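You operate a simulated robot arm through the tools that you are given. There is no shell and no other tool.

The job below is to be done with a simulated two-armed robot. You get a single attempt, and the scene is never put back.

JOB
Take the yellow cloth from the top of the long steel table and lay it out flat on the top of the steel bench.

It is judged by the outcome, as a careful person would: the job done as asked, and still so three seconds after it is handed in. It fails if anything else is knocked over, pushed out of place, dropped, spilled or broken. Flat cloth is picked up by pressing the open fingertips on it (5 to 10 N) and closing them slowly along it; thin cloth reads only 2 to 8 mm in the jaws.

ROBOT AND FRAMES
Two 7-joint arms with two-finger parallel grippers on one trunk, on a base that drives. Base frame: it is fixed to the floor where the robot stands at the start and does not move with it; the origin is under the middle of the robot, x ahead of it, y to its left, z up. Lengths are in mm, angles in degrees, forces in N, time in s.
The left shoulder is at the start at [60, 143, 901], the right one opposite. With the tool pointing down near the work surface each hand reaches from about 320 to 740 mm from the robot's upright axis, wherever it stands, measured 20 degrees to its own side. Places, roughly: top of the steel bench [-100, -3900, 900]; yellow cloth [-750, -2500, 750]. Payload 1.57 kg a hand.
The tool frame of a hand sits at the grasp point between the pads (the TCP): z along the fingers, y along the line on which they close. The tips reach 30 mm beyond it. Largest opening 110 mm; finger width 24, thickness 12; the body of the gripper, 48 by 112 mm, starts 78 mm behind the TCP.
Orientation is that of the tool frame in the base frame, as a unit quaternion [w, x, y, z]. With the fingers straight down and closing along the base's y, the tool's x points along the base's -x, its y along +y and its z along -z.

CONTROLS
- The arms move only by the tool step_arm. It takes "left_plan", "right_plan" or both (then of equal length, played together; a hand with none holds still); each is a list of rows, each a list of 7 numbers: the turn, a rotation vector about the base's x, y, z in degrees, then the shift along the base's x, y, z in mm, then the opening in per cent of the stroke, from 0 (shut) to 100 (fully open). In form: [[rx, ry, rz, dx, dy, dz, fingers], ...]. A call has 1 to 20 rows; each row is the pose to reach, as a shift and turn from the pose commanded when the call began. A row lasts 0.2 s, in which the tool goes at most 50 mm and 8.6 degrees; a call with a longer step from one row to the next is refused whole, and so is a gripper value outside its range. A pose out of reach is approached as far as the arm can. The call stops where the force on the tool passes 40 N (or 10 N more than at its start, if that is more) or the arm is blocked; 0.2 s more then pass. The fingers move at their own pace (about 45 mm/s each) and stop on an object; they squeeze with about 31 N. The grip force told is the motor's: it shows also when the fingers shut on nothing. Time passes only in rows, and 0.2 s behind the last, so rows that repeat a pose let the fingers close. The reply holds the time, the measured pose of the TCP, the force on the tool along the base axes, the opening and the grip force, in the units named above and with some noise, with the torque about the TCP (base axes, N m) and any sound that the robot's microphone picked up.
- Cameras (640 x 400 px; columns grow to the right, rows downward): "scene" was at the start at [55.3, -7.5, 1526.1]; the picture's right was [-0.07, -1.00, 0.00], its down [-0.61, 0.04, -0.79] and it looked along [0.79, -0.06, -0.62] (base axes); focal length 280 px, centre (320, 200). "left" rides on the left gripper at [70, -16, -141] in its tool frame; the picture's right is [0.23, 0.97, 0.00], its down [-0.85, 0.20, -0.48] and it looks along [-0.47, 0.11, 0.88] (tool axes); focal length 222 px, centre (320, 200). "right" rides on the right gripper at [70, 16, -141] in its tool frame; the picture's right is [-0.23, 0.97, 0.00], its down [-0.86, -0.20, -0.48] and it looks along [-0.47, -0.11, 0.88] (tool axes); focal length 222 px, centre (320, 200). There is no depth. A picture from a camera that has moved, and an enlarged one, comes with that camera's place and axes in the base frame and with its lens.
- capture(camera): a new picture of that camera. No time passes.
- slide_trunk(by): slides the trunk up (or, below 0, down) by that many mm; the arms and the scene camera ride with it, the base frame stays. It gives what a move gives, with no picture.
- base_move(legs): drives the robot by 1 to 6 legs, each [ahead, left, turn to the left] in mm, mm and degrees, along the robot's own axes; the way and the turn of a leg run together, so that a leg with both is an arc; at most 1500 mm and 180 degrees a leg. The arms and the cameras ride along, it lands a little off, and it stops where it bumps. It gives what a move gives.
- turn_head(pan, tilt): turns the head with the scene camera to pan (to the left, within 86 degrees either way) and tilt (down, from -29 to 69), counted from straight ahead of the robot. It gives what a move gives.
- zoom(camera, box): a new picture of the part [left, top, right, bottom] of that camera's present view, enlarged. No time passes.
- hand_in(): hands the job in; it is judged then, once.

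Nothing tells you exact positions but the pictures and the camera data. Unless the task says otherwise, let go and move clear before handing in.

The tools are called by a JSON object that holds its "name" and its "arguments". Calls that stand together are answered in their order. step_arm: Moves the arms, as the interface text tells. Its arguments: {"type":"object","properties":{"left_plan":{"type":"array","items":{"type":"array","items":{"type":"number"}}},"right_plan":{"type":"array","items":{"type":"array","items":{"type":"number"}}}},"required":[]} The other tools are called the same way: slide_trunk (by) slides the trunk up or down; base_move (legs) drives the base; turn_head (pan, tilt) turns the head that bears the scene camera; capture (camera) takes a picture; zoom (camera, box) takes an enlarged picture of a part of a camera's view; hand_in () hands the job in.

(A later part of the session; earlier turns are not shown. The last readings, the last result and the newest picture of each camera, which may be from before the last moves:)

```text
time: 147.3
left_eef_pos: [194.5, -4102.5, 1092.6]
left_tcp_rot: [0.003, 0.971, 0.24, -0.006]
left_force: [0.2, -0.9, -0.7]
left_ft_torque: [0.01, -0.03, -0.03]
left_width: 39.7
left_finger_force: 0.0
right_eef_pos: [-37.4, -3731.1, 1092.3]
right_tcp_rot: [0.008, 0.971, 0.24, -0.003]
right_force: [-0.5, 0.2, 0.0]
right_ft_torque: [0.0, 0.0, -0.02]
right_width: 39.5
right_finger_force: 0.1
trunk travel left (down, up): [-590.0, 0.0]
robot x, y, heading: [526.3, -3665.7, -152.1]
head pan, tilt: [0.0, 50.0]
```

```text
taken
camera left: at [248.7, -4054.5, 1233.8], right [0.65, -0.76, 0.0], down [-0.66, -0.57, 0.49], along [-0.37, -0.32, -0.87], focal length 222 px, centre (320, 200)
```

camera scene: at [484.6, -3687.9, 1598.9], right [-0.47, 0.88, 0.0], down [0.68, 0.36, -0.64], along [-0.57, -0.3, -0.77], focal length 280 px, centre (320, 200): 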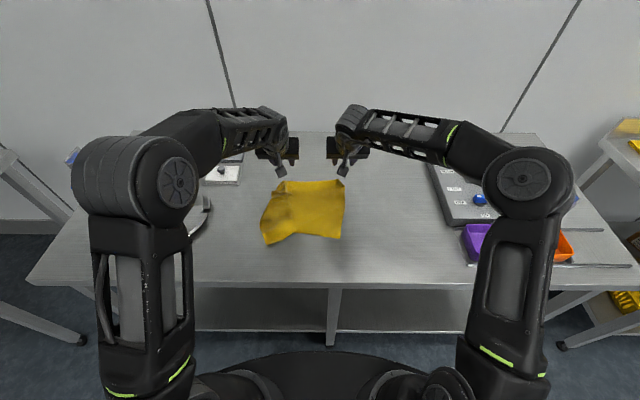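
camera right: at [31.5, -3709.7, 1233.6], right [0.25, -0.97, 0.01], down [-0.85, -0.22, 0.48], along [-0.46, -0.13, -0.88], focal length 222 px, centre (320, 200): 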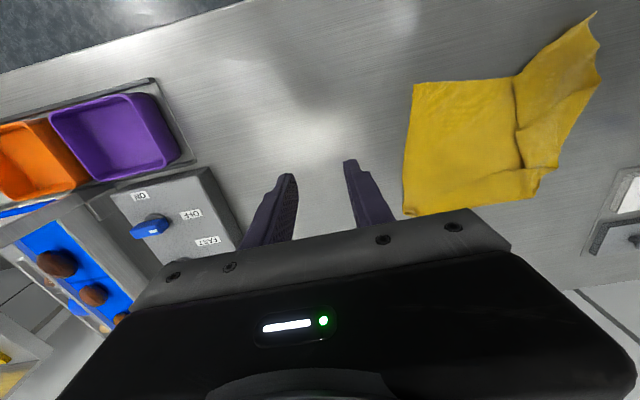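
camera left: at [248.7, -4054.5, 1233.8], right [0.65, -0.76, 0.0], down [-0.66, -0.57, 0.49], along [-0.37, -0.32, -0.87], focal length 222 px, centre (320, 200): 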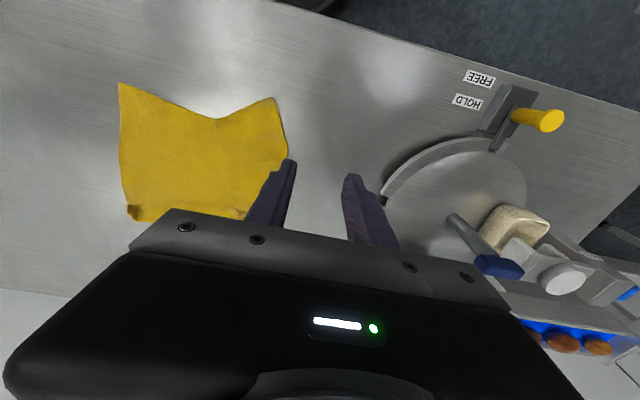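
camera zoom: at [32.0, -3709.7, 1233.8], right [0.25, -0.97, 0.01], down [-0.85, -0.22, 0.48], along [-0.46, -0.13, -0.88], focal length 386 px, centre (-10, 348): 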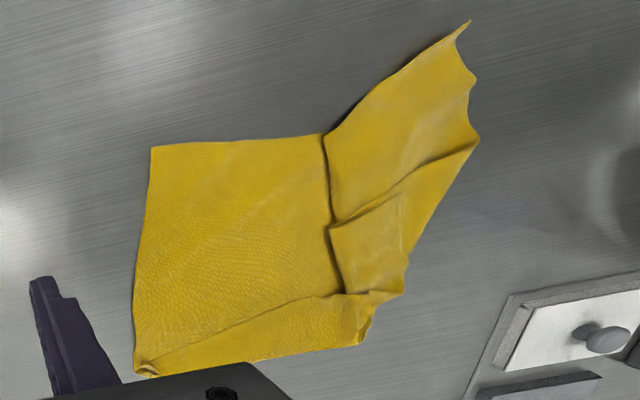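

{"name": "zoom", "arguments": {"camera": "scene", "box": [280, 180, 325, 216]}}

{"name": "zoom", "arguments": {"camera": "scene", "box": [280, 212, 330, 250]}}

{"name": "zoom", "arguments": {"camera": "scene", "box": [280, 175, 330, 205]}}

```text
11.11 times, centred on (302, 198) of scene
camera zoom: at [483.9, -3688.3, 1598.9], right [-0.47, 0.88, 0.0], down [0.68, 0.36, -0.64], along [-0.57, -0.3, -0.77], focal length 3114 px, centre (514, 222)
```

zoom: 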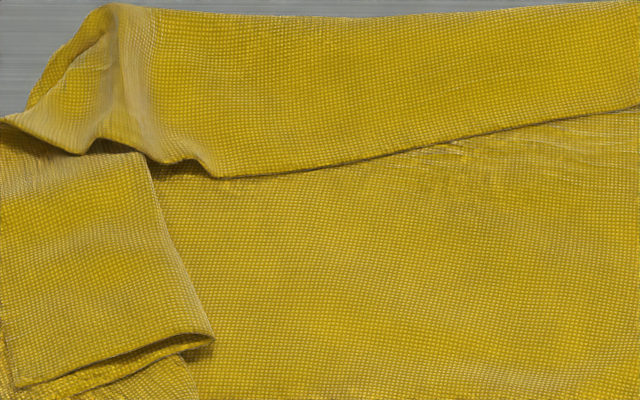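

```text
10.53 times, centred on (305, 231) of scene
camera zoom: at [483.9, -3688.3, 1598.9], right [-0.47, 0.88, 0.0], down [0.68, 0.36, -0.64], along [-0.57, -0.3, -0.77], focal length 2950 px, centre (478, -126)
```

zoom: 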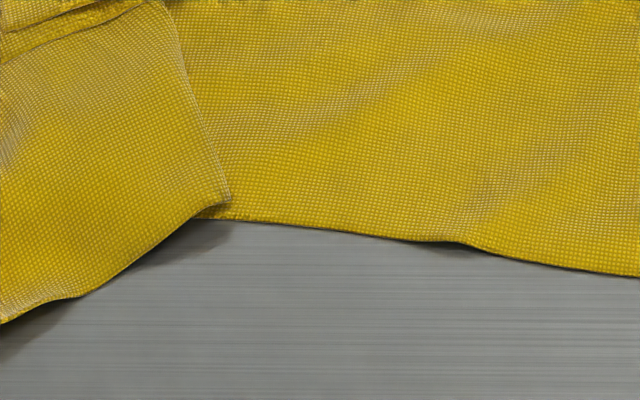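

```text
12.80 times, centred on (305, 190) of scene
camera zoom: at [483.9, -3688.3, 1598.9], right [-0.47, 0.88, 0.0], down [0.68, 0.36, -0.64], along [-0.57, -0.3, -0.77], focal length 3588 px, centre (512, 328)
```

zoom: 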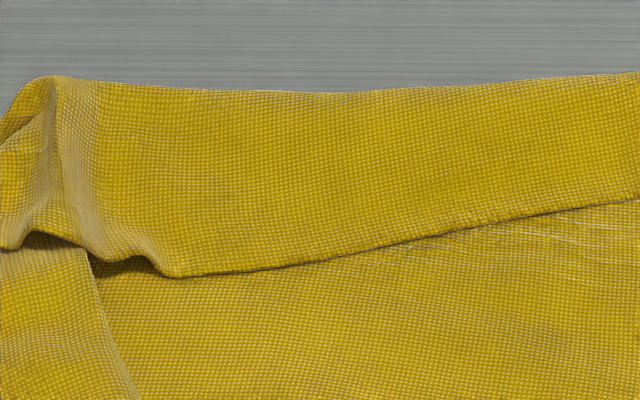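

Now it's clear: the left margin (~100 mm) is folded over on top, with its near corner lying at about [ahead 521, left 74] and its near edge overhanging bare bench, and the far strip (~50 mm) is also folded over on top. First I'll pinch the flap by its near corner with the left hand, where it is a single layer.

{"name": "step_arm", "arguments": {"left_plan": [[0, 0, 4.5, -12, 18, -15, 27], [0, 0, 9, -24, 36, -35, 27], [0, 0, 13.5, -36, 54, -55, 27], [0, 0, 18, -49, 72, -80, 27], [0, 0, 22.5, -61, 90, -105, 27], [0, 0, 27, -73, 107.3, -132, 27], [0, 0, 27, -73, 107.3, -132, 27]]}}

{"name": "capture", "arguments": {"camera": "left"}}

{"name": "zoom", "arguments": {"camera": "left", "box": [220, 100, 440, 240]}}

{"name": "zoom", "arguments": {"camera": "scene", "box": [250, 170, 350, 250]}}

```text
time: 148.9
left_eef_pos: [119.9, -3993.4, 960.9]
left_tcp_rot: [0.003, 0.888, 0.46, -0.006]
left_force: [-0.3, 0.9, 0.3]
left_ft_torque: [-0.02, 0.0, 0.0]
left_width: 29.7
left_finger_force: 0.1
right_eef_pos: [-37.2, -3730.3, 1094.2]
right_tcp_rot: [0.007, 0.971, 0.24, -0.003]
right_force: [-0.2, 0.1, -1.3]
right_ft_torque: [-0.02, 0.0, 0.03]
right_width: 39.6
right_finger_force: 0.1
trunk travel left (down, up): [-590.0, 0.0]
robot x, y, heading: [528.3, -3666.4, -152.1]
head pan, tilt: [0.0, 50.0]
```

```text
taken
camera left: at [148.4, -3925.7, 1102.3], right [0.93, -0.37, 0.0], down [-0.33, -0.81, 0.49], along [-0.18, -0.45, -0.87], focal length 222 px, centre (320, 200)
```

left: 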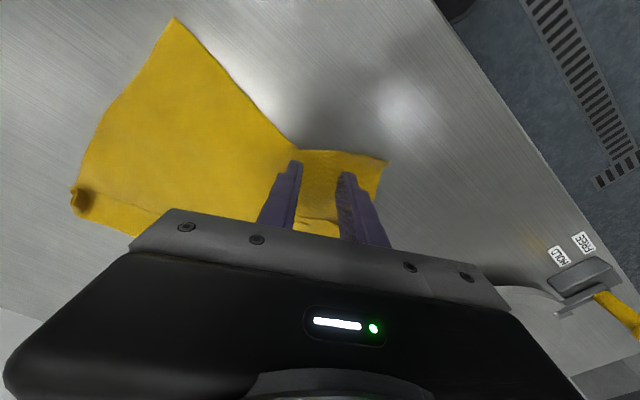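

```text
2.86 times, centred on (330, 170) of left
camera zoom: at [148.4, -3925.7, 1102.3], right [0.93, -0.37, 0.0], down [-0.33, -0.81, 0.49], along [-0.18, -0.45, -0.87], focal length 635 px, centre (291, 286)
```

zoom: 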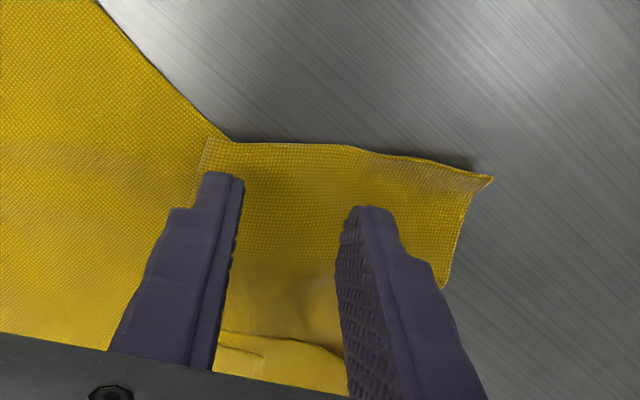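

```text
5.00 times, centred on (300, 210) of scene
camera zoom: at [484.3, -3688.5, 1599.0], right [-0.47, 0.88, 0.0], down [0.68, 0.36, -0.64], along [-0.57, -0.3, -0.77], focal length 1402 px, centre (420, 150)
```

zoom: 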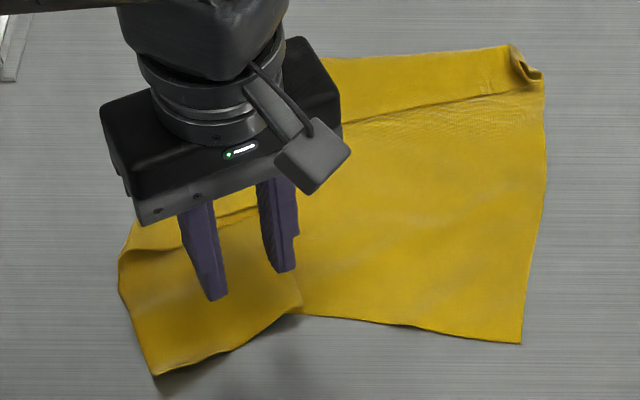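

The camera confirms it: the jaws sit over the flap's near corner, single layer with bare bench beneath its edge. I'll lower toward contact.

{"name": "step_arm", "arguments": {"left_plan": [[0, 0, 0, 1.5, 3.7, -12, 27], [0, 0, 0, 1.5, 3.7, -24, 27], [0, 0, 0, 1.5, 3.7, -34, 27], [0, 0, 0, 1.5, 3.7, -42, 27], [0, 0, 0, 1.5, 3.7, -45, 27], [0, 0, 0, 1.5, 3.7, -45, 27]]}}

{"name": "zoom", "arguments": {"camera": "left", "box": [220, 100, 440, 240]}}

```text
time: 150.3
left_eef_pos: [121.5, -3989.7, 916.5]
left_tcp_rot: [0.003, 0.888, 0.46, -0.005]
left_force: [0.2, 0.3, 0.3]
left_ft_torque: [-0.01, 0.01, -0.02]
left_width: 29.7
left_finger_force: 0.1
right_eef_pos: [-37.5, -3730.6, 1091.6]
right_tcp_rot: [0.007, 0.971, 0.241, -0.003]
right_force: [-0.2, -0.1, -0.5]
right_ft_torque: [0.0, 0.05, 0.0]
right_width: 39.7
right_finger_force: 0.1
trunk travel left (down, up): [-590.0, 0.0]
robot x, y, heading: [528.1, -3663.2, -151.9]
head pan, tilt: [0.0, 50.0]
```

```text
2.86 times, centred on (330, 170) of left
camera zoom: at [149.4, -3922.1, 1057.2], right [0.93, -0.38, 0.0], down [-0.33, -0.81, 0.49], along [-0.18, -0.45, -0.87], focal length 635 px, centre (291, 286)
```

zoom: 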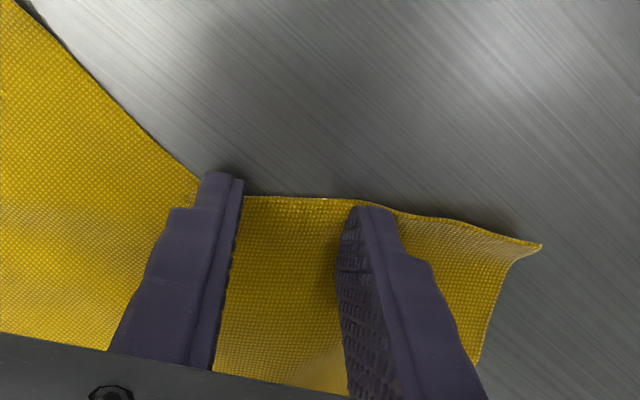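

{"name": "step_arm", "arguments": {"left_plan": [[0, 0, 0, 0, 0, -1, 27], [0, 0, 0, 0, 0, -2, 27], [0, 0, 0, 0, 0, -3, 27], [0, 0, 0, 0, 0, -4, 27], [0, 0, 0, 0, 0, -4, 27]]}}

```text
time: 151.5
left_eef_pos: [120.9, -3989.7, 913.9]
left_tcp_rot: [0.004, 0.888, 0.46, -0.005]
left_force: [0.7, -0.6, 2.2]
left_ft_torque: [0.0, 0.06, 0.0]
left_width: 29.5
left_finger_force: 0.0
right_eef_pos: [-38.6, -3729.6, 1092.7]
right_tcp_rot: [0.006, 0.971, 0.24, -0.003]
right_force: [-0.4, 0.0, -0.9]
right_ft_torque: [0.01, 0.0, -0.04]
right_width: 39.6
right_finger_force: 0.0
trunk travel left (down, up): [-590.0, 0.0]
robot x, y, heading: [527.7, -3665.1, -152.0]
head pan, tilt: [0.0, 50.0]
```

Light contact (2 N). I'll add a bit of pressure while closing slowly.

{"name": "step_arm", "arguments": {"left_plan": [[0, 0, 0, 0, 0, -0.5, 27], [0, 0, 0, 0, 0, -0.7, 25], [0, 0, 0, 0, 0, -0.7, 22], [0, 0, 0, 0, 0, -0.7, 19], [0, 0, 0, 0, 0, -0.7, 16], [0, 0, 0, 0, 0, -0.7, 13], [0, 0, 0, 0, 0, -0.7, 10], [0, 0, 0, 0, 0, -0.7, 7], [0, 0, 0, 0, 0, -0.7, 4], [0, 0, 0, 0, 0, -0.7, 1], [0, 0, 0, 0, 0, -0.7, 0], [0, 0, 0, 0, 0, -0.7, 0], [0, 0, 0, 0, 0, -0.7, 0]]}}

{"name": "zoom", "arguments": {"camera": "left", "box": [220, 100, 440, 240]}}

{"name": "zoom", "arguments": {"camera": "scene", "box": [250, 170, 350, 250]}}

```text
time: 154.3
left_eef_pos: [122.1, -3989.5, 912.8]
left_tcp_rot: [0.004, 0.888, 0.46, -0.005]
left_force: [-1.4, 1.0, 8.2]
left_ft_torque: [-0.01, 0.1, -0.03]
left_width: 1.8
left_finger_force: 24.1
right_eef_pos: [-37.2, -3729.3, 1093.1]
right_tcp_rot: [0.007, 0.971, 0.241, -0.004]
right_force: [-0.2, 0.3, -0.2]
right_ft_torque: [0.01, 0.01, 0.0]
right_width: 39.9
right_finger_force: 0.1
trunk travel left (down, up): [-590.0, 0.0]
robot x, y, heading: [526.7, -3667.4, -152.3]
head pan, tilt: [0.0, 50.0]
```

```text
2.86 times, centred on (330, 170) of left
camera zoom: at [150.0, -3921.8, 1053.7], right [0.93, -0.38, 0.0], down [-0.33, -0.81, 0.49], along [-0.19, -0.45, -0.87], focal length 635 px, centre (291, 286)
```

zoom: 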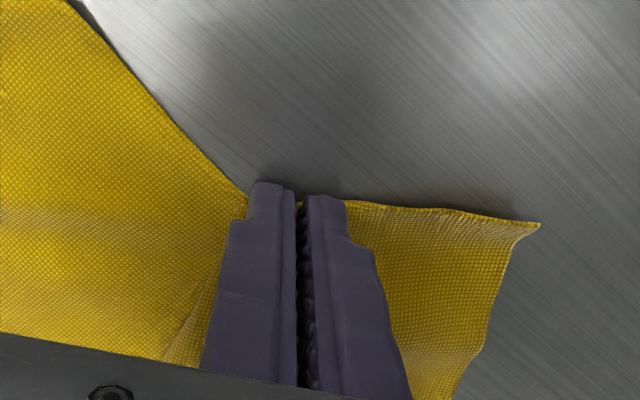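

```text
5.00 times, centred on (300, 210) of scene
camera zoom: at [484.1, -3687.8, 1599.0], right [-0.47, 0.88, 0.0], down [0.68, 0.36, -0.64], along [-0.57, -0.3, -0.77], focal length 1402 px, centre (420, 150)
```

zoom: 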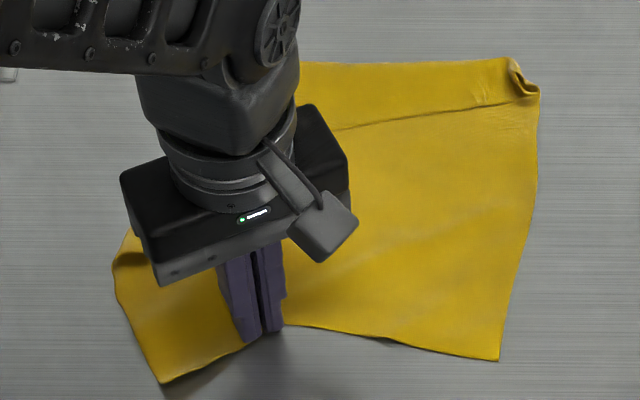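

Gripped (1.8 mm). I'll lift a little and check that only the flap comes up.

{"name": "step_arm", "arguments": {"left_plan": [[0, 0, 0, 0, 0, 8, 0], [0, 0, 0, 2, -4, 18, 0], [0, 0, 0, 4, -8, 30, 0], [0, 0, 0, 6, -12, 42, 0], [0, 0, 0, 6, -12, 42, 0]]}}

{"name": "zoom", "arguments": {"camera": "left", "box": [180, 60, 460, 240]}}

{"name": "zoom", "arguments": {"camera": "scene", "box": [250, 170, 350, 250]}}

{"name": "capture", "arguments": {"camera": "right"}}

```text
time: 155.5
left_eef_pos: [128.8, -4003.2, 953.8]
left_tcp_rot: [0.004, 0.888, 0.46, -0.005]
left_force: [-0.1, -0.5, 0.6]
left_ft_torque: [0.01, -0.02, -0.02]
left_width: 2.2
left_finger_force: 23.4
right_eef_pos: [-37.1, -3730.3, 1092.9]
right_tcp_rot: [0.007, 0.971, 0.24, -0.004]
right_force: [0.0, 0.8, -0.2]
right_ft_torque: [-0.01, 0.02, -0.01]
right_width: 39.2
right_finger_force: 0.1
trunk travel left (down, up): [-590.0, 0.0]
robot x, y, heading: [528.0, -3665.3, -152.2]
head pan, tilt: [0.0, 50.0]
```

```text
2.22 times, centred on (320, 150) of left
camera zoom: at [156.0, -3934.3, 1094.9], right [0.93, -0.38, 0.0], down [-0.33, -0.81, 0.49], along [-0.18, -0.45, -0.87], focal length 494 px, centre (320, 311)
```

zoom: 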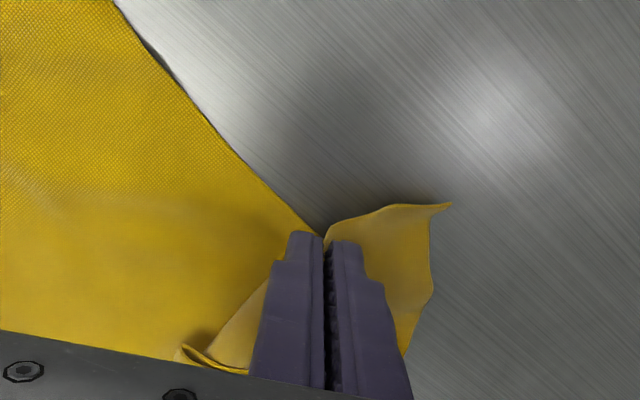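

```text
5.00 times, centred on (300, 210) of scene
camera zoom: at [483.5, -3688.3, 1598.9], right [-0.47, 0.88, 0.0], down [0.68, 0.36, -0.64], along [-0.57, -0.3, -0.77], focal length 1402 px, centre (420, 150)
```

zoom: 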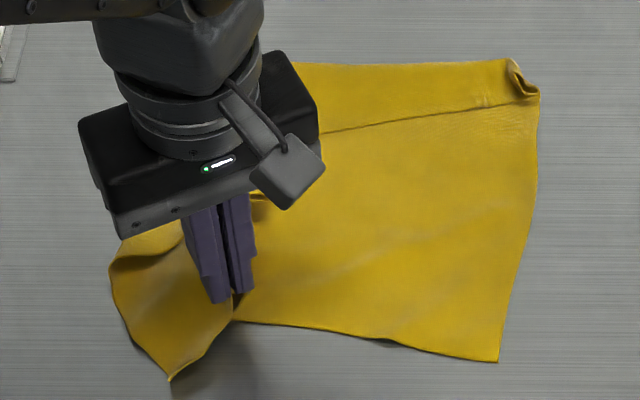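

```text
taken
camera right: at [31.7, -3709.7, 1233.7], right [0.25, -0.97, 0.01], down [-0.85, -0.22, 0.48], along [-0.46, -0.13, -0.88], focal length 222 px, centre (320, 200)
```

right: 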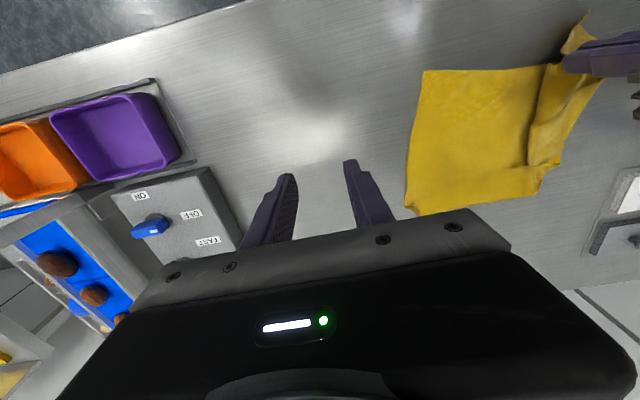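

{"name": "zoom", "arguments": {"camera": "scene", "box": [280, 215, 320, 245]}}

{"name": "zoom", "arguments": {"camera": "right", "box": [500, 0, 640, 120]}}

```text
13.33 times, centred on (300, 230) of scene
camera zoom: at [483.5, -3688.3, 1598.9], right [-0.47, 0.88, 0.0], down [0.68, 0.36, -0.64], along [-0.57, -0.3, -0.77], focal length 3737 px, centre (587, -200)
```

zoom: 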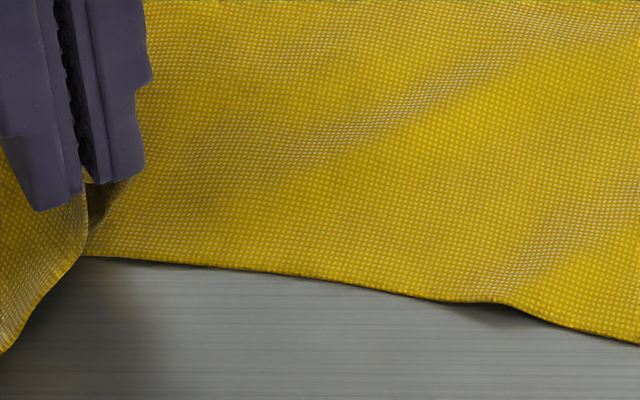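

```text
3.33 times, centred on (570, 60) of right
camera zoom: at [31.7, -3709.7, 1233.7], right [0.25, -0.97, 0.01], down [-0.85, -0.22, 0.48], along [-0.46, -0.13, -0.88], focal length 740 px, centre (-513, 667)
```

zoom: 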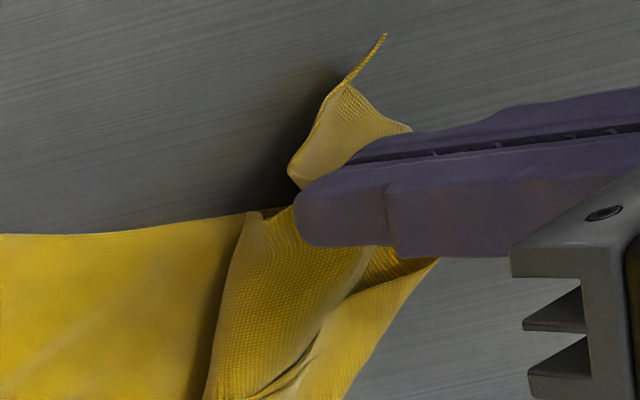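

Only the flap is lifted; the main sheet stays on the bench. I'll carry the flap's corner over to the left in an arc and set it down.

{"name": "step_arm", "arguments": {"left_plan": [[0, 0, 0, 4.7, -8.8, 12, 0], [0, 0, 0, 11.7, -22, 22, 0], [0, 0, 0, 19.7, -37, 30, 0], [0, 0, 0, 29.1, -54.7, 35, 0], [0, 0, 0, 38.5, -72.4, 33, 0], [0, 0, 0, 47, -88.3, 26, 0], [0, 0, 0, 54, -101.5, 14, 0], [0, 0, 0, 59.2, -111.3, 0, 0], [0, 0, 0, 62.9, -118.3, -12, 0], [0, 0, 0, 62.9, -118.3, -12, 0]]}}

{"name": "capture", "arguments": {"camera": "left"}}

{"name": "zoom", "arguments": {"camera": "scene", "box": [230, 160, 360, 260]}}

{"name": "capture", "arguments": {"camera": "right"}}

```text
time: 157.7
left_eef_pos: [191.6, -4120.3, 940.9]
left_tcp_rot: [0.004, 0.888, 0.46, -0.004]
left_force: [-0.3, -0.4, 0.1]
left_ft_torque: [0.0, 0.01, 0.01]
left_width: 2.0
left_finger_force: 23.7
right_eef_pos: [-38.9, -3731.2, 1092.8]
right_tcp_rot: [0.007, 0.971, 0.24, -0.003]
right_force: [0.1, 0.0, 0.0]
right_ft_torque: [0.01, 0.0, 0.0]
right_width: 39.5
right_finger_force: 0.1
trunk travel left (down, up): [-590.0, 0.0]
robot x, y, heading: [528.1, -3664.7, -152.2]
head pan, tilt: [0.0, 50.0]
```

```text
taken
camera left: at [219.3, -4052.5, 1081.7], right [0.93, -0.38, 0.0], down [-0.33, -0.81, 0.49], along [-0.19, -0.45, -0.87], focal length 222 px, centre (320, 200)
```

left: 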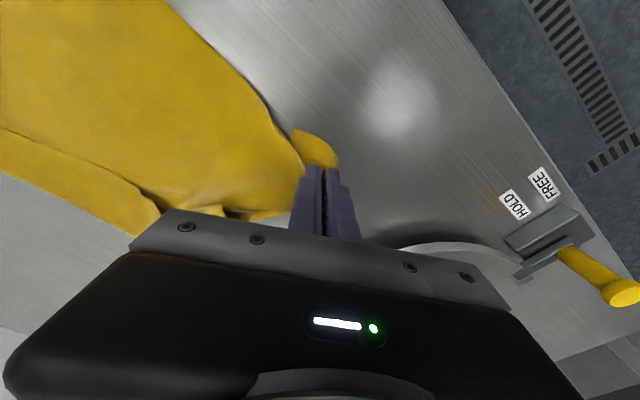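

```text
4.00 times, centred on (295, 210) of scene
camera zoom: at [483.8, -3688.1, 1598.9], right [-0.47, 0.88, 0.0], down [0.68, 0.36, -0.64], along [-0.57, -0.3, -0.77], focal length 1121 px, centre (420, 160)
```

zoom: 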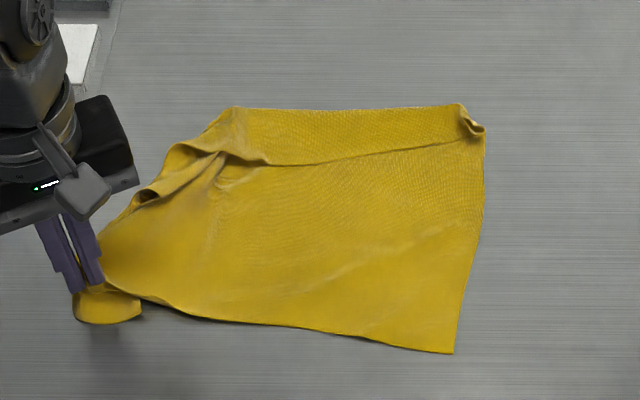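

```text
taken
camera right: at [31.9, -3709.6, 1233.8], right [0.25, -0.97, 0.01], down [-0.85, -0.22, 0.48], along [-0.46, -0.13, -0.88], focal length 222 px, centre (320, 200)
```

right: 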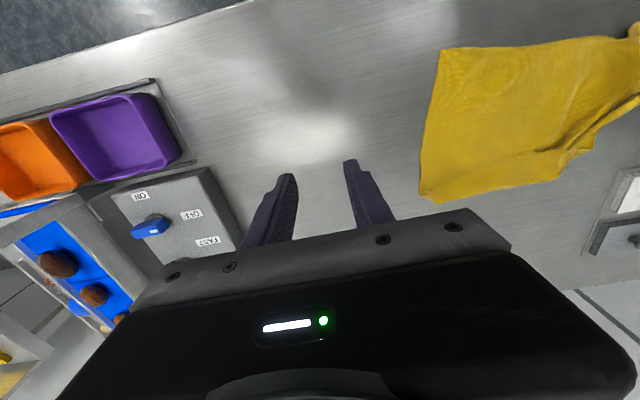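

The left flap has opened out nicely. I'll set this corner down, letting the small margin trail flat toward me.

{"name": "step_arm", "arguments": {"left_plan": [[0, 0, 0, -1.5, -2.3, -7, 0], [0, 0, 0, -3, -4.6, -14, 0], [0, 0, 0, -5, -7, -20, 0], [0, 0, 0, -6.5, -9.1, -25, 0], [0, 0, 0, -6.5, -9.1, -27, 0], [0, 0, 0, -6.5, -9.1, -27, 0]]}}

{"name": "zoom", "arguments": {"camera": "scene", "box": [220, 180, 320, 260]}}

```text
time: 159.1
left_eef_pos: [183.9, -4128.6, 915.0]
left_tcp_rot: [0.003, 0.888, 0.46, -0.004]
left_force: [0.4, 0.2, 3.2]
left_ft_torque: [-0.02, 0.0, -0.01]
left_width: 2.2
left_finger_force: 24.0
right_eef_pos: [-37.2, -3728.7, 1093.6]
right_tcp_rot: [0.007, 0.97, 0.241, -0.002]
right_force: [-0.3, -0.1, 0.2]
right_ft_torque: [0.0, 0.0, -0.01]
right_width: 39.5
right_finger_force: 0.1
trunk travel left (down, up): [-590.0, 0.0]
robot x, y, heading: [524.3, -3664.4, -152.2]
head pan, tilt: [0.0, 50.0]
```

```text
5.00 times, centred on (270, 220) of scene
camera zoom: at [483.9, -3688.1, 1599.0], right [-0.47, 0.88, 0.0], down [0.68, 0.36, -0.64], along [-0.57, -0.3, -0.77], focal length 1402 px, centre (570, 100)
```

zoom: 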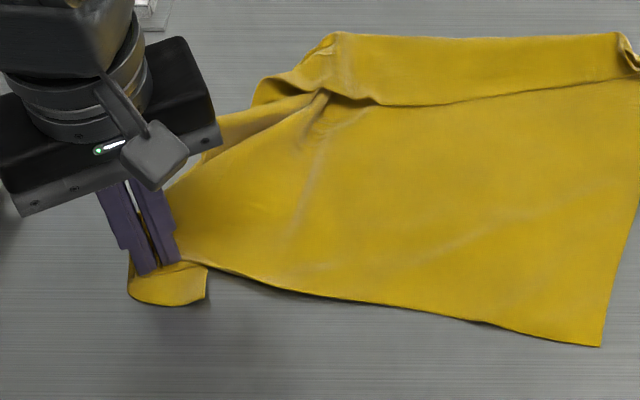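

{"name": "step_arm", "arguments": {"left_plan": [[0, 0, 0, 0, 0, -0.5, 4], [0, 0, 0, 0, 0, -0.5, 8], [0, 0, 0, 0, 0, -0.5, 13], [0, 0, 0, 0, 0, -0.5, 18], [0, 0, 0, 0, 0, -0.5, 24], [0, 0, 0, 0, 0, -0.5, 30], [0, 0, 0, 0, 0, 5, 30], [0, 0, 0, 0, 0, 18, 30], [0, 0, 0, 3, -6, 40, 30], [0, 0, 0, 15, -28, 75, 30], [0, 0, 0, 30, -56, 110, 30]]}}

{"name": "zoom", "arguments": {"camera": "scene", "box": [220, 160, 360, 265]}}

{"name": "capture", "arguments": {"camera": "left"}}

```text
time: 161.5
left_eef_pos: [215.1, -4185.6, 1027.2]
left_tcp_rot: [0.004, 0.888, 0.46, -0.005]
left_force: [0.8, 0.0, 0.6]
left_ft_torque: [0.01, 0.03, -0.01]
left_width: 33.2
left_finger_force: 0.1
right_eef_pos: [-37.7, -3731.1, 1091.9]
right_tcp_rot: [0.006, 0.971, 0.24, -0.003]
right_force: [0.0, 0.2, 0.4]
right_ft_torque: [0.02, 0.0, 0.0]
right_width: 39.7
right_finger_force: 0.0
trunk travel left (down, up): [-590.0, 0.0]
robot x, y, heading: [525.3, -3666.6, -152.0]
head pan, tilt: [0.0, 50.0]
```

```text
3.81 times, centred on (290, 212) of scene
camera zoom: at [484.3, -3688.6, 1598.9], right [-0.47, 0.88, 0.0], down [0.68, 0.36, -0.64], along [-0.57, -0.3, -0.77], focal length 1068 px, centre (434, 152)
```

zoom: 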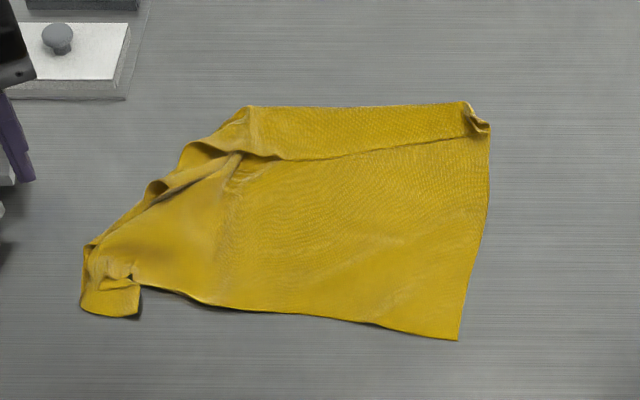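

```text
taken
camera left: at [242.3, -4118.9, 1168.1], right [0.93, -0.38, 0.0], down [-0.33, -0.81, 0.49], along [-0.19, -0.45, -0.87], focal length 222 px, centre (320, 200)
```

left: 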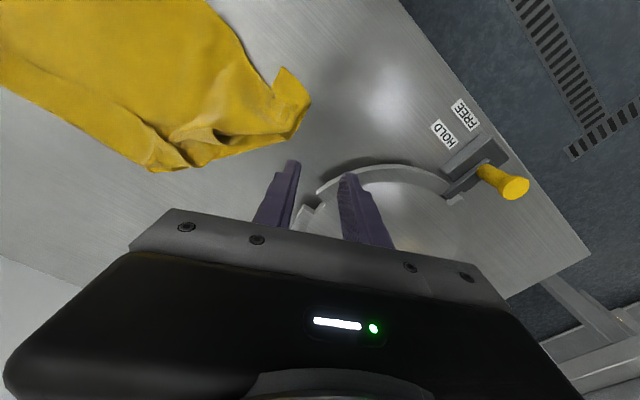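

The left side is now opened. What remains: the far strip still folded over, and the far-left corner. I'll inspect both ends of the strip closely.

{"name": "zoom", "arguments": {"camera": "scene", "box": [325, 180, 355, 204]}}

{"name": "zoom", "arguments": {"camera": "scene", "box": [235, 180, 300, 230]}}

{"name": "zoom", "arguments": {"camera": "scene", "box": [235, 215, 285, 250]}}

{"name": "zoom", "arguments": {"camera": "left", "box": [100, 50, 330, 190]}}

```text
16.00 times, centred on (340, 192) of scene
camera zoom: at [484.3, -3688.6, 1598.9], right [-0.47, 0.88, 0.0], down [0.68, 0.36, -0.64], along [-0.57, -0.3, -0.77], focal length 4485 px, centre (0, 328)
```

zoom: 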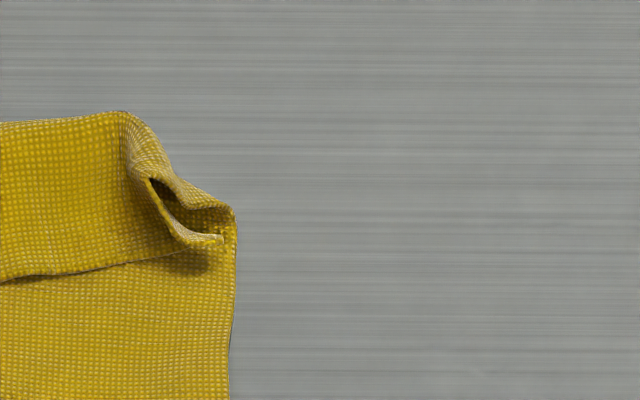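

```text
8.00 times, centred on (268, 205) of scene
camera zoom: at [484.3, -3688.6, 1598.9], right [-0.47, 0.88, 0.0], down [0.68, 0.36, -0.64], along [-0.57, -0.3, -0.77], focal length 2242 px, centre (740, 160)
```

zoom: 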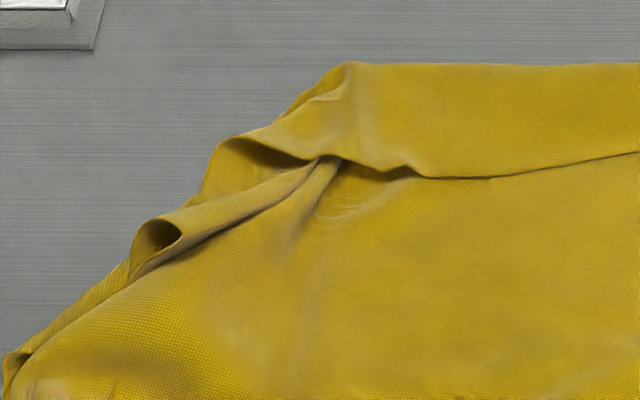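

```text
11.43 times, centred on (260, 232) of scene
camera zoom: at [484.3, -3688.6, 1598.9], right [-0.47, 0.88, 0.0], down [0.68, 0.36, -0.64], along [-0.57, -0.3, -0.77], focal length 3203 px, centre (1006, -171)
```

zoom: 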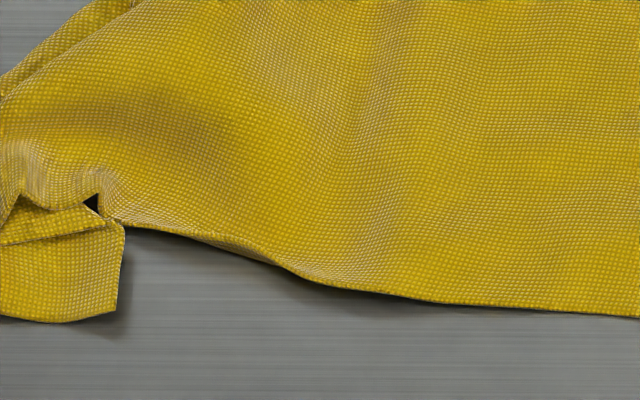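

```text
2.78 times, centred on (215, 120) of left
camera zoom: at [242.3, -4118.9, 1168.1], right [0.93, -0.38, 0.0], down [-0.33, -0.81, 0.49], along [-0.19, -0.45, -0.87], focal length 618 px, centre (612, 423)
```

zoom: 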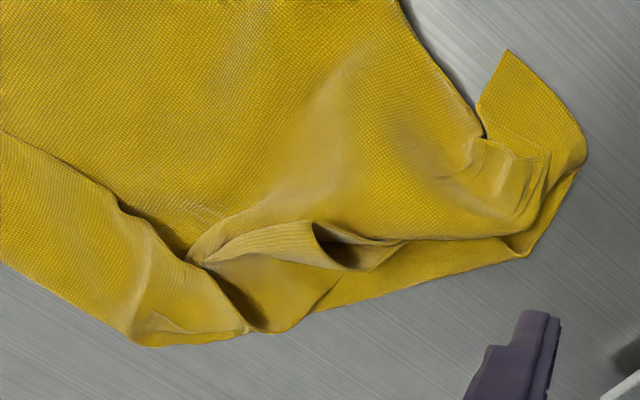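

The two near corners of the cloth (left one at about [ahead 483, left 229], right one at [460, right 16]) are both free, single-layer and on bare bench. I'll grip the cloth by those, so that hanging it from its near edge lets the folded strip and far-left corner drop open.

{"name": "step_arm", "arguments": {"left_plan": [[0, 0, -4, 0, 8, -8, 24], [0, 0, -8, -1, 18, -18, 24], [0, 0, -12, -3, 28, -30, 24], [0, 0, -16, -4, 38, -42, 24], [0, 0, -20, -5, 48, -55, 24], [0, 0, -24, -7, 58, -68, 24], [0, 0, -27, -8.4, 69.1, -82, 24], [0, 0, -27, -8.4, 69.1, -82, 24]], "right_plan": [[0, 0, 0, 20, -24, -15, 27], [0, 0, 0, 40, -48, -32, 27], [0, 0, 0, 61, -73, -50, 27], [0, 0, 0, 81, -98, -70, 27], [0, 0, 0, 102, -123, -92, 27], [0, 0, 0, 122, -147, -118, 27], [0, 0, 0, 142.5, -172.3, -147, 27], [0, 0, 0, 142.5, -172.3, -147, 27]]}}

{"name": "zoom", "arguments": {"camera": "left", "box": [200, 80, 440, 240]}}

{"name": "zoom", "arguments": {"camera": "right", "box": [200, 80, 440, 240]}}

{"name": "capture", "arguments": {"camera": "scene"}}

```text
time: 163.3
left_eef_pos: [207.9, -4115.5, 942.6]
left_tcp_rot: [0.002, 0.971, 0.24, -0.006]
left_force: [-0.9, 0.0, 0.1]
left_ft_torque: [0.01, 0.01, 0.01]
left_width: 26.4
left_finger_force: 0.0
right_eef_pos: [105.7, -3905.2, 945.5]
right_tcp_rot: [0.007, 0.97, 0.241, -0.003]
right_force: [0.0, 0.5, 0.6]
right_ft_torque: [-0.03, 0.02, 0.02]
right_width: 29.9
right_finger_force: 0.0
trunk travel left (down, up): [-590.0, 0.0]
robot x, y, heading: [526.8, -3663.0, -152.1]
head pan, tilt: [0.0, 50.0]
```

```text
2.50 times, centred on (320, 160) of left
camera zoom: at [262.1, -4067.6, 1083.3], right [0.65, -0.76, 0.0], down [-0.66, -0.57, 0.49], along [-0.37, -0.32, -0.87], focal length 555 px, centre (320, 300)
```

zoom: 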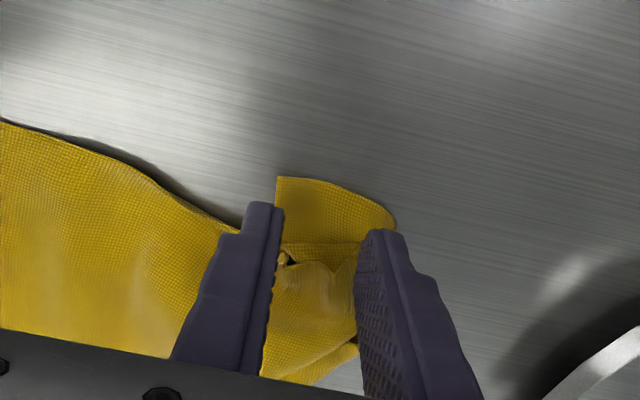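

```text
2.50 times, centred on (320, 160) of right
camera zoom: at [174.5, -3884.0, 1086.4], right [0.25, -0.97, 0.01], down [-0.85, -0.22, 0.48], along [-0.46, -0.13, -0.88], focal length 555 px, centre (320, 300)
```

zoom: 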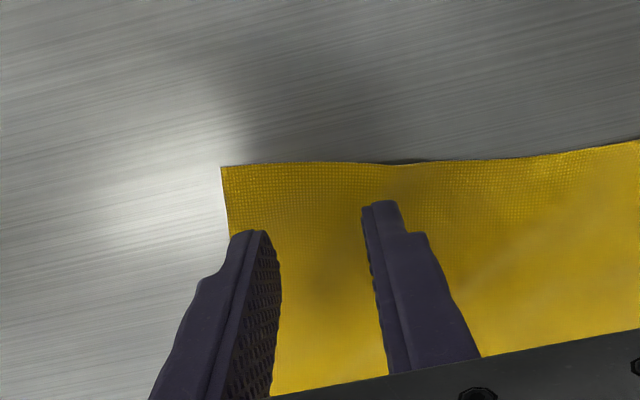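

```text
taken
camera scene: at [483.9, -3687.9, 1599.0], right [-0.47, 0.88, 0.0], down [0.68, 0.36, -0.64], along [-0.57, -0.3, -0.77], focal length 280 px, centre (320, 200)
```

scene: 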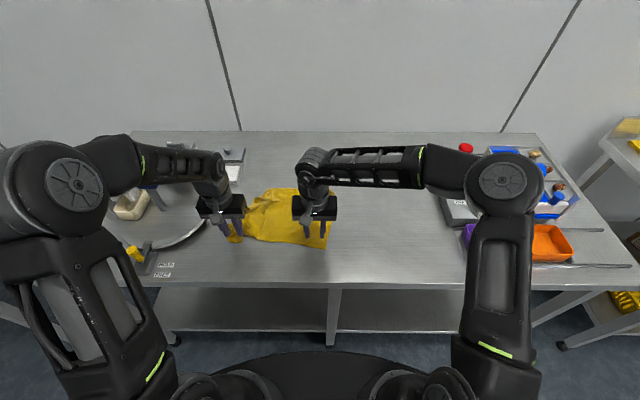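

Both jaws are well placed; small corrections and then down toward contact.

{"name": "step_arm", "arguments": {"left_plan": [[0, 0, 0, 4.5, -2.1, -8, 24], [0, 0, 0, 4.5, -2.1, -16, 24], [0, 0, 0, 4.5, -2.1, -23, 24], [0, 0, 0, 4.5, -2.1, -27, 24], [0, 0, 0, 4.5, -2.1, -27, 24]], "right_plan": [[0, 0, 0, -3.8, 7.1, -8, 27], [0, 0, 0, -3.8, 7.1, -16, 27], [0, 0, 0, -3.8, 7.1, -24, 27], [0, 0, 0, -3.8, 7.1, -30, 27], [0, 0, 0, -3.8, 7.1, -30, 27]]}}

{"name": "step_arm", "arguments": {"left_plan": [[0, 0, 0, 0, 0, -1, 24], [0, 0, 0, 0, 0, -1.5, 24], [0, 0, 0, 0, 0, -1.5, 24]], "right_plan": [[0, 0, 0, 0, 0, -1, 27], [0, 0, 0, 0, 0, -1.5, 27], [0, 0, 0, 0, 0, -1.5, 27]]}}

```text
time: 164.5
left_eef_pos: [209.5, -4118.2, 916.9]
left_tcp_rot: [0.003, 0.971, 0.241, -0.006]
left_force: [0.6, 0.3, 0.0]
left_ft_torque: [-0.01, 0.01, 0.02]
left_width: 26.4
left_finger_force: 0.0
right_eef_pos: [102.3, -3896.3, 916.0]
right_tcp_rot: [0.006, 0.971, 0.241, -0.003]
right_force: [0.1, 0.7, 0.4]
right_ft_torque: [-0.02, 0.0, 0.02]
right_width: 29.7
right_finger_force: 0.0
trunk travel left (down, up): [-590.0, 0.0]
robot x, y, heading: [525.2, -3664.9, -152.3]
head pan, tilt: [0.0, 50.0]
```

```text
time: 165.3
left_eef_pos: [208.8, -4118.0, 915.2]
left_tcp_rot: [0.002, 0.971, 0.24, -0.005]
left_force: [0.2, -0.2, -0.4]
left_ft_torque: [-0.01, 0.0, 0.01]
left_width: 26.3
left_finger_force: 0.1
right_eef_pos: [102.2, -3894.9, 915.4]
right_tcp_rot: [0.007, 0.97, 0.241, -0.004]
right_force: [-0.1, 0.2, 0.1]
right_ft_torque: [0.02, 0.0, 0.03]
right_width: 29.5
right_finger_force: 0.1
trunk travel left (down, up): [-590.0, 0.0]
robot x, y, heading: [528.0, -3665.1, -151.9]
head pan, tilt: [0.0, 50.0]
```

{"name": "step_arm", "arguments": {"left_plan": [[0, 0, 0, 0, 0, -1, 24], [0, 0, 0, 0, 0, -2, 24], [0, 0, 0, 0, 0, -2, 24]], "right_plan": [[0, 0, 0, 0, 0, -1, 27], [0, 0, 0, 0, 0, -2, 27], [0, 0, 0, 0, 0, -2, 27]]}}

```text
time: 166.1
left_eef_pos: [210.0, -4118.3, 912.8]
left_tcp_rot: [0.002, 0.971, 0.24, -0.005]
left_force: [0.6, 0.7, 2.3]
left_ft_torque: [-0.03, -0.01, 0.01]
left_width: 26.2
left_finger_force: 0.1
right_eef_pos: [102.8, -3894.8, 914.2]
right_tcp_rot: [0.008, 0.971, 0.241, -0.003]
right_force: [0.1, -0.3, -0.2]
right_ft_torque: [-0.01, -0.05, 0.0]
right_width: 29.9
right_finger_force: 0.2
trunk travel left (down, up): [-590.0, 0.0]
robot x, y, heading: [526.1, -3667.4, -152.4]
head pan, tilt: [0.0, 50.0]
```

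{"name": "step_arm", "arguments": {"left_plan": [[0, 0, 0, 0, 0, -0.3, 24], [0, 0, 0, 0, 0, -0.6, 24], [0, 0, 0, 0, 0, -0.6, 24]], "right_plan": [[0, 0, 0, 0, 0, -1, 27], [0, 0, 0, 0, 0, -2, 27], [0, 0, 0, 0, 0, -2, 27]]}}

```text
time: 166.9
left_eef_pos: [211.7, -4118.4, 913.0]
left_tcp_rot: [0.002, 0.971, 0.24, -0.006]
left_force: [-1.2, -0.6, 8.0]
left_ft_torque: [-0.13, 0.08, -0.05]
left_width: 26.3
left_finger_force: 0.0
right_eef_pos: [103.1, -3895.0, 911.9]
right_tcp_rot: [0.007, 0.971, 0.24, -0.003]
right_force: [-0.3, 0.2, 2.3]
right_ft_torque: [0.02, 0.03, -0.02]
right_width: 29.5
right_finger_force: 0.0
trunk travel left (down, up): [-590.0, 0.0]
robot x, y, heading: [523.9, -3665.9, -152.0]
head pan, tilt: [0.0, 50.0]
```

Left presses 8 N, right 2 N. I'll add a bit on the right and close both slowly.

{"name": "step_arm", "arguments": {"left_plan": [[0, 0, 0, 0, 0, 0, 23], [0, 0, 0, 0, 0, 0, 21], [0, 0, 0, 0, 0, 0, 18], [0, 0, 0, 0, 0, 0, 15], [0, 0, 0, 0, 0, 0, 12], [0, 0, 0, 0, 0, 0, 9], [0, 0, 0, 0, 0, 0, 6], [0, 0, 0, 0, 0, 0, 3], [0, 0, 0, 0, 0, 0, 0], [0, 0, 0, 0, 0, 0, 0], [0, 0, 0, 0, 0, 0, 0], [0, 0, 0, 0, 0, 0, 0]], "right_plan": [[0, 0, 0, 0, 0, -0.7, 27], [0, 0, 0, 0, 0, -1, 24], [0, 0, 0, 0, 0, -1, 21], [0, 0, 0, 0, 0, -1, 18], [0, 0, 0, 0, 0, -1, 15], [0, 0, 0, 0, 0, -1, 12], [0, 0, 0, 0, 0, -1, 9], [0, 0, 0, 0, 0, -1, 6], [0, 0, 0, 0, 0, -1, 3], [0, 0, 0, 0, 0, -1, 0], [0, 0, 0, 0, 0, -1, 0], [0, 0, 0, 0, 0, -1, 0]]}}

{"name": "zoom", "arguments": {"camera": "left", "box": [200, 80, 440, 240]}}

{"name": "zoom", "arguments": {"camera": "right", "box": [200, 80, 440, 240]}}

```text
time: 169.5
left_eef_pos: [211.4, -4117.8, 913.5]
left_tcp_rot: [0.003, 0.971, 0.24, -0.007]
left_force: [0.5, -0.2, 4.4]
left_ft_torque: [-0.06, 0.01, 0.0]
left_width: 0.0
left_finger_force: 21.0
right_eef_pos: [102.2, -3895.6, 911.4]
right_tcp_rot: [0.007, 0.971, 0.241, -0.003]
right_force: [-2.2, -0.3, 21.3]
right_ft_torque: [0.13, 0.0, 0.01]
right_width: 2.2
right_finger_force: 23.4
trunk travel left (down, up): [-590.0, 0.0]
robot x, y, heading: [528.7, -3667.9, -152.1]
head pan, tilt: [0.0, 50.0]
```

```text
2.50 times, centred on (320, 160) of left
camera zoom: at [267.0, -4070.3, 1053.8], right [0.66, -0.76, 0.0], down [-0.66, -0.57, 0.49], along [-0.37, -0.32, -0.87], focal length 555 px, centre (320, 300)
```

zoom: 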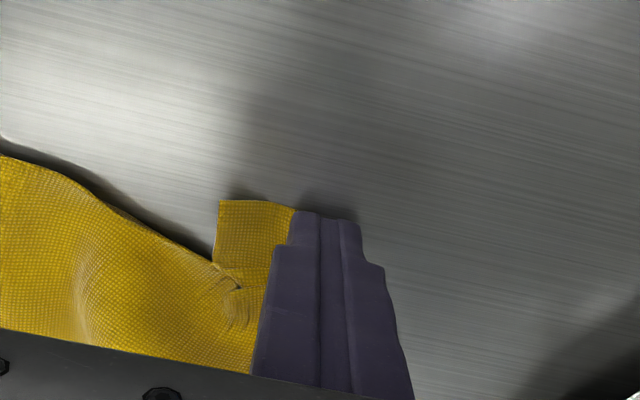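

```text
2.50 times, centred on (320, 160) of right
camera zoom: at [172.6, -3874.7, 1051.9], right [0.25, -0.97, 0.01], down [-0.85, -0.21, 0.48], along [-0.47, -0.13, -0.87], focal length 555 px, centre (320, 300)
```

zoom: 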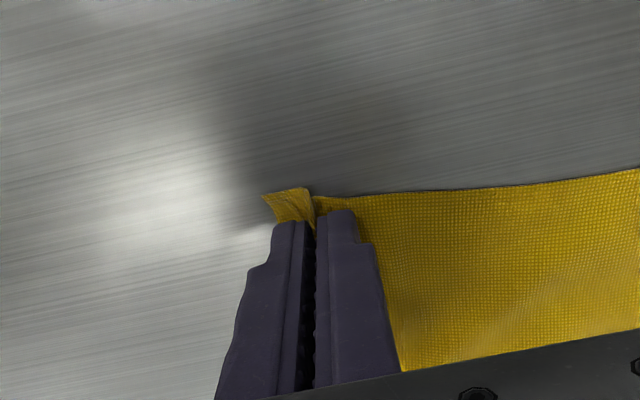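

The right corner is held (2.2 mm), but the left fingers slid past the narrow lobe. I'll reopen the left hand and take a wider bite slightly further in.

{"name": "step_arm", "arguments": {"left_plan": [[0, 0, 0, 0, 0, 8, 5], [0, 0, 0, 0, 0, 20, 15], [0, 0, 0, -8, 9, 22, 27], [0, 0, 0, -17, 17, 22, 28], [0, 0, 0, -26.5, 19.9, 22, 28], [0, 0, 0, -26.5, 19.9, 16, 28], [0, 0, 0, -26.5, 19.9, 16, 28]]}}

{"name": "zoom", "arguments": {"camera": "left", "box": [200, 80, 440, 240]}}

```text
time: 171.1
left_eef_pos: [185.8, -4096.8, 928.6]
left_tcp_rot: [0.002, 0.971, 0.24, -0.007]
left_force: [0.7, 0.4, -0.4]
left_ft_torque: [0.0, 0.01, 0.04]
left_width: 30.7
left_finger_force: 0.0
right_eef_pos: [102.5, -3896.2, 911.0]
right_tcp_rot: [0.006, 0.971, 0.241, -0.004]
right_force: [-2.2, -0.7, 26.6]
right_ft_torque: [0.18, -0.03, -0.01]
right_width: 2.2
right_finger_force: 24.1
trunk travel left (down, up): [-590.0, 0.0]
robot x, y, heading: [526.5, -3664.5, -152.0]
head pan, tilt: [0.0, 50.0]
```

```text
2.50 times, centred on (320, 160) of left
camera zoom: at [241.1, -4050.1, 1068.9], right [0.66, -0.76, 0.0], down [-0.66, -0.57, 0.49], along [-0.37, -0.32, -0.87], focal length 555 px, centre (320, 300)
```

zoom: 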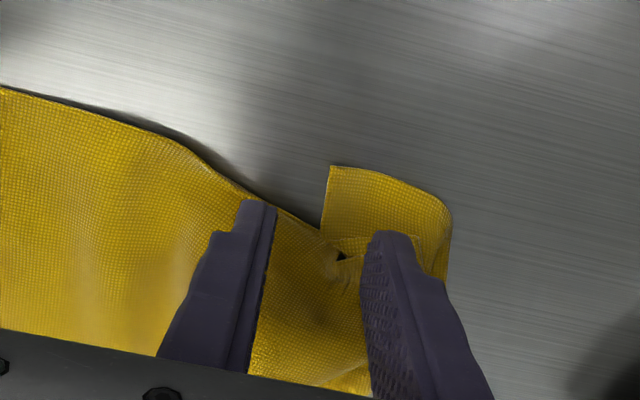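

{"name": "step_arm", "arguments": {"left_plan": [[0, 0, 0, 0, 0, -5, 28], [0, 0, 0, 0, 0, -10, 28], [0, 0, 0, 0, 0, -13, 28], [0, 0, 0, 0, 0, -14, 28], [0, 0, 0, 0, 0, -14, 28]], "right_plan": [[0, 0, 0, 0, 0, 1, 0], [0, 0, 0, 0, 0, 2, 0], [0, 0, 0, 0, 0, 2, 0], [0, 0, 0, 0, 0, 2, 0], [0, 0, 0, 0, 0, 2, 0]]}}

```text
time: 172.3
left_eef_pos: [185.6, -4098.7, 914.5]
left_tcp_rot: [0.003, 0.971, 0.24, -0.006]
left_force: [-0.6, -0.5, 5.1]
left_ft_torque: [-0.14, -0.05, -0.04]
left_width: 31.6
left_finger_force: 0.4
right_eef_pos: [103.1, -3893.4, 910.4]
right_tcp_rot: [0.005, 0.971, 0.241, -0.002]
right_force: [0.2, -0.7, 3.3]
right_ft_torque: [0.01, -0.03, 0.02]
right_width: 2.0
right_finger_force: 24.0
trunk travel left (down, up): [-590.0, 0.0]
robot x, y, heading: [525.3, -3663.1, -152.1]
head pan, tilt: [0.0, 50.0]
```

Left contact at 5 N. Closing the left hand slowly with a touch more pressure.

{"name": "step_arm", "arguments": {"left_plan": [[0, 0, 0, 0, 0, -0.5, 27], [0, 0, 0, 0, 0, -0.7, 24], [0, 0, 0, 0, 0, -0.7, 21], [0, 0, 0, 0, 0, -0.7, 18], [0, 0, 0, 0, 0, -0.7, 15], [0, 0, 0, 0, 0, -0.7, 12], [0, 0, 0, 0, 0, -0.7, 9], [0, 0, 0, 0, 0, -0.7, 6], [0, 0, 0, 0, 0, -0.7, 3], [0, 0, 0, 0, 0, -0.7, 0], [0, 0, 0, 0, 0, -0.7, 0], [0, 0, 0, 0, 0, -0.7, 0]]}}

{"name": "zoom", "arguments": {"camera": "left", "box": [200, 80, 440, 240]}}

```text
time: 174.9
left_eef_pos: [185.4, -4098.4, 913.3]
left_tcp_rot: [0.002, 0.971, 0.24, -0.006]
left_force: [0.4, -0.8, 7.2]
left_ft_torque: [-0.12, -0.03, 0.01]
left_width: 1.8
left_finger_force: 23.2
right_eef_pos: [101.8, -3895.2, 912.9]
right_tcp_rot: [0.007, 0.971, 0.24, -0.004]
right_force: [0.3, -1.3, 0.1]
right_ft_torque: [0.02, -0.02, -0.02]
right_width: 2.2
right_finger_force: 23.7
trunk travel left (down, up): [-590.0, 0.0]
robot x, y, heading: [528.2, -3659.5, -152.1]
head pan, tilt: [0.0, 50.0]
```

```text
2.50 times, centred on (320, 160) of left
camera zoom: at [240.6, -4050.7, 1054.3], right [0.66, -0.76, 0.0], down [-0.66, -0.57, 0.49], along [-0.37, -0.32, -0.87], focal length 555 px, centre (320, 300)
```

zoom: 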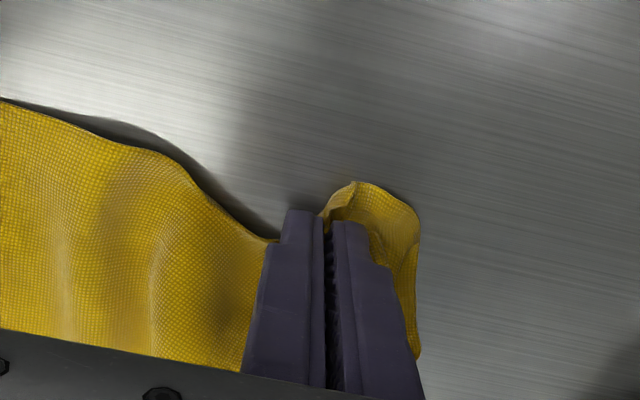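

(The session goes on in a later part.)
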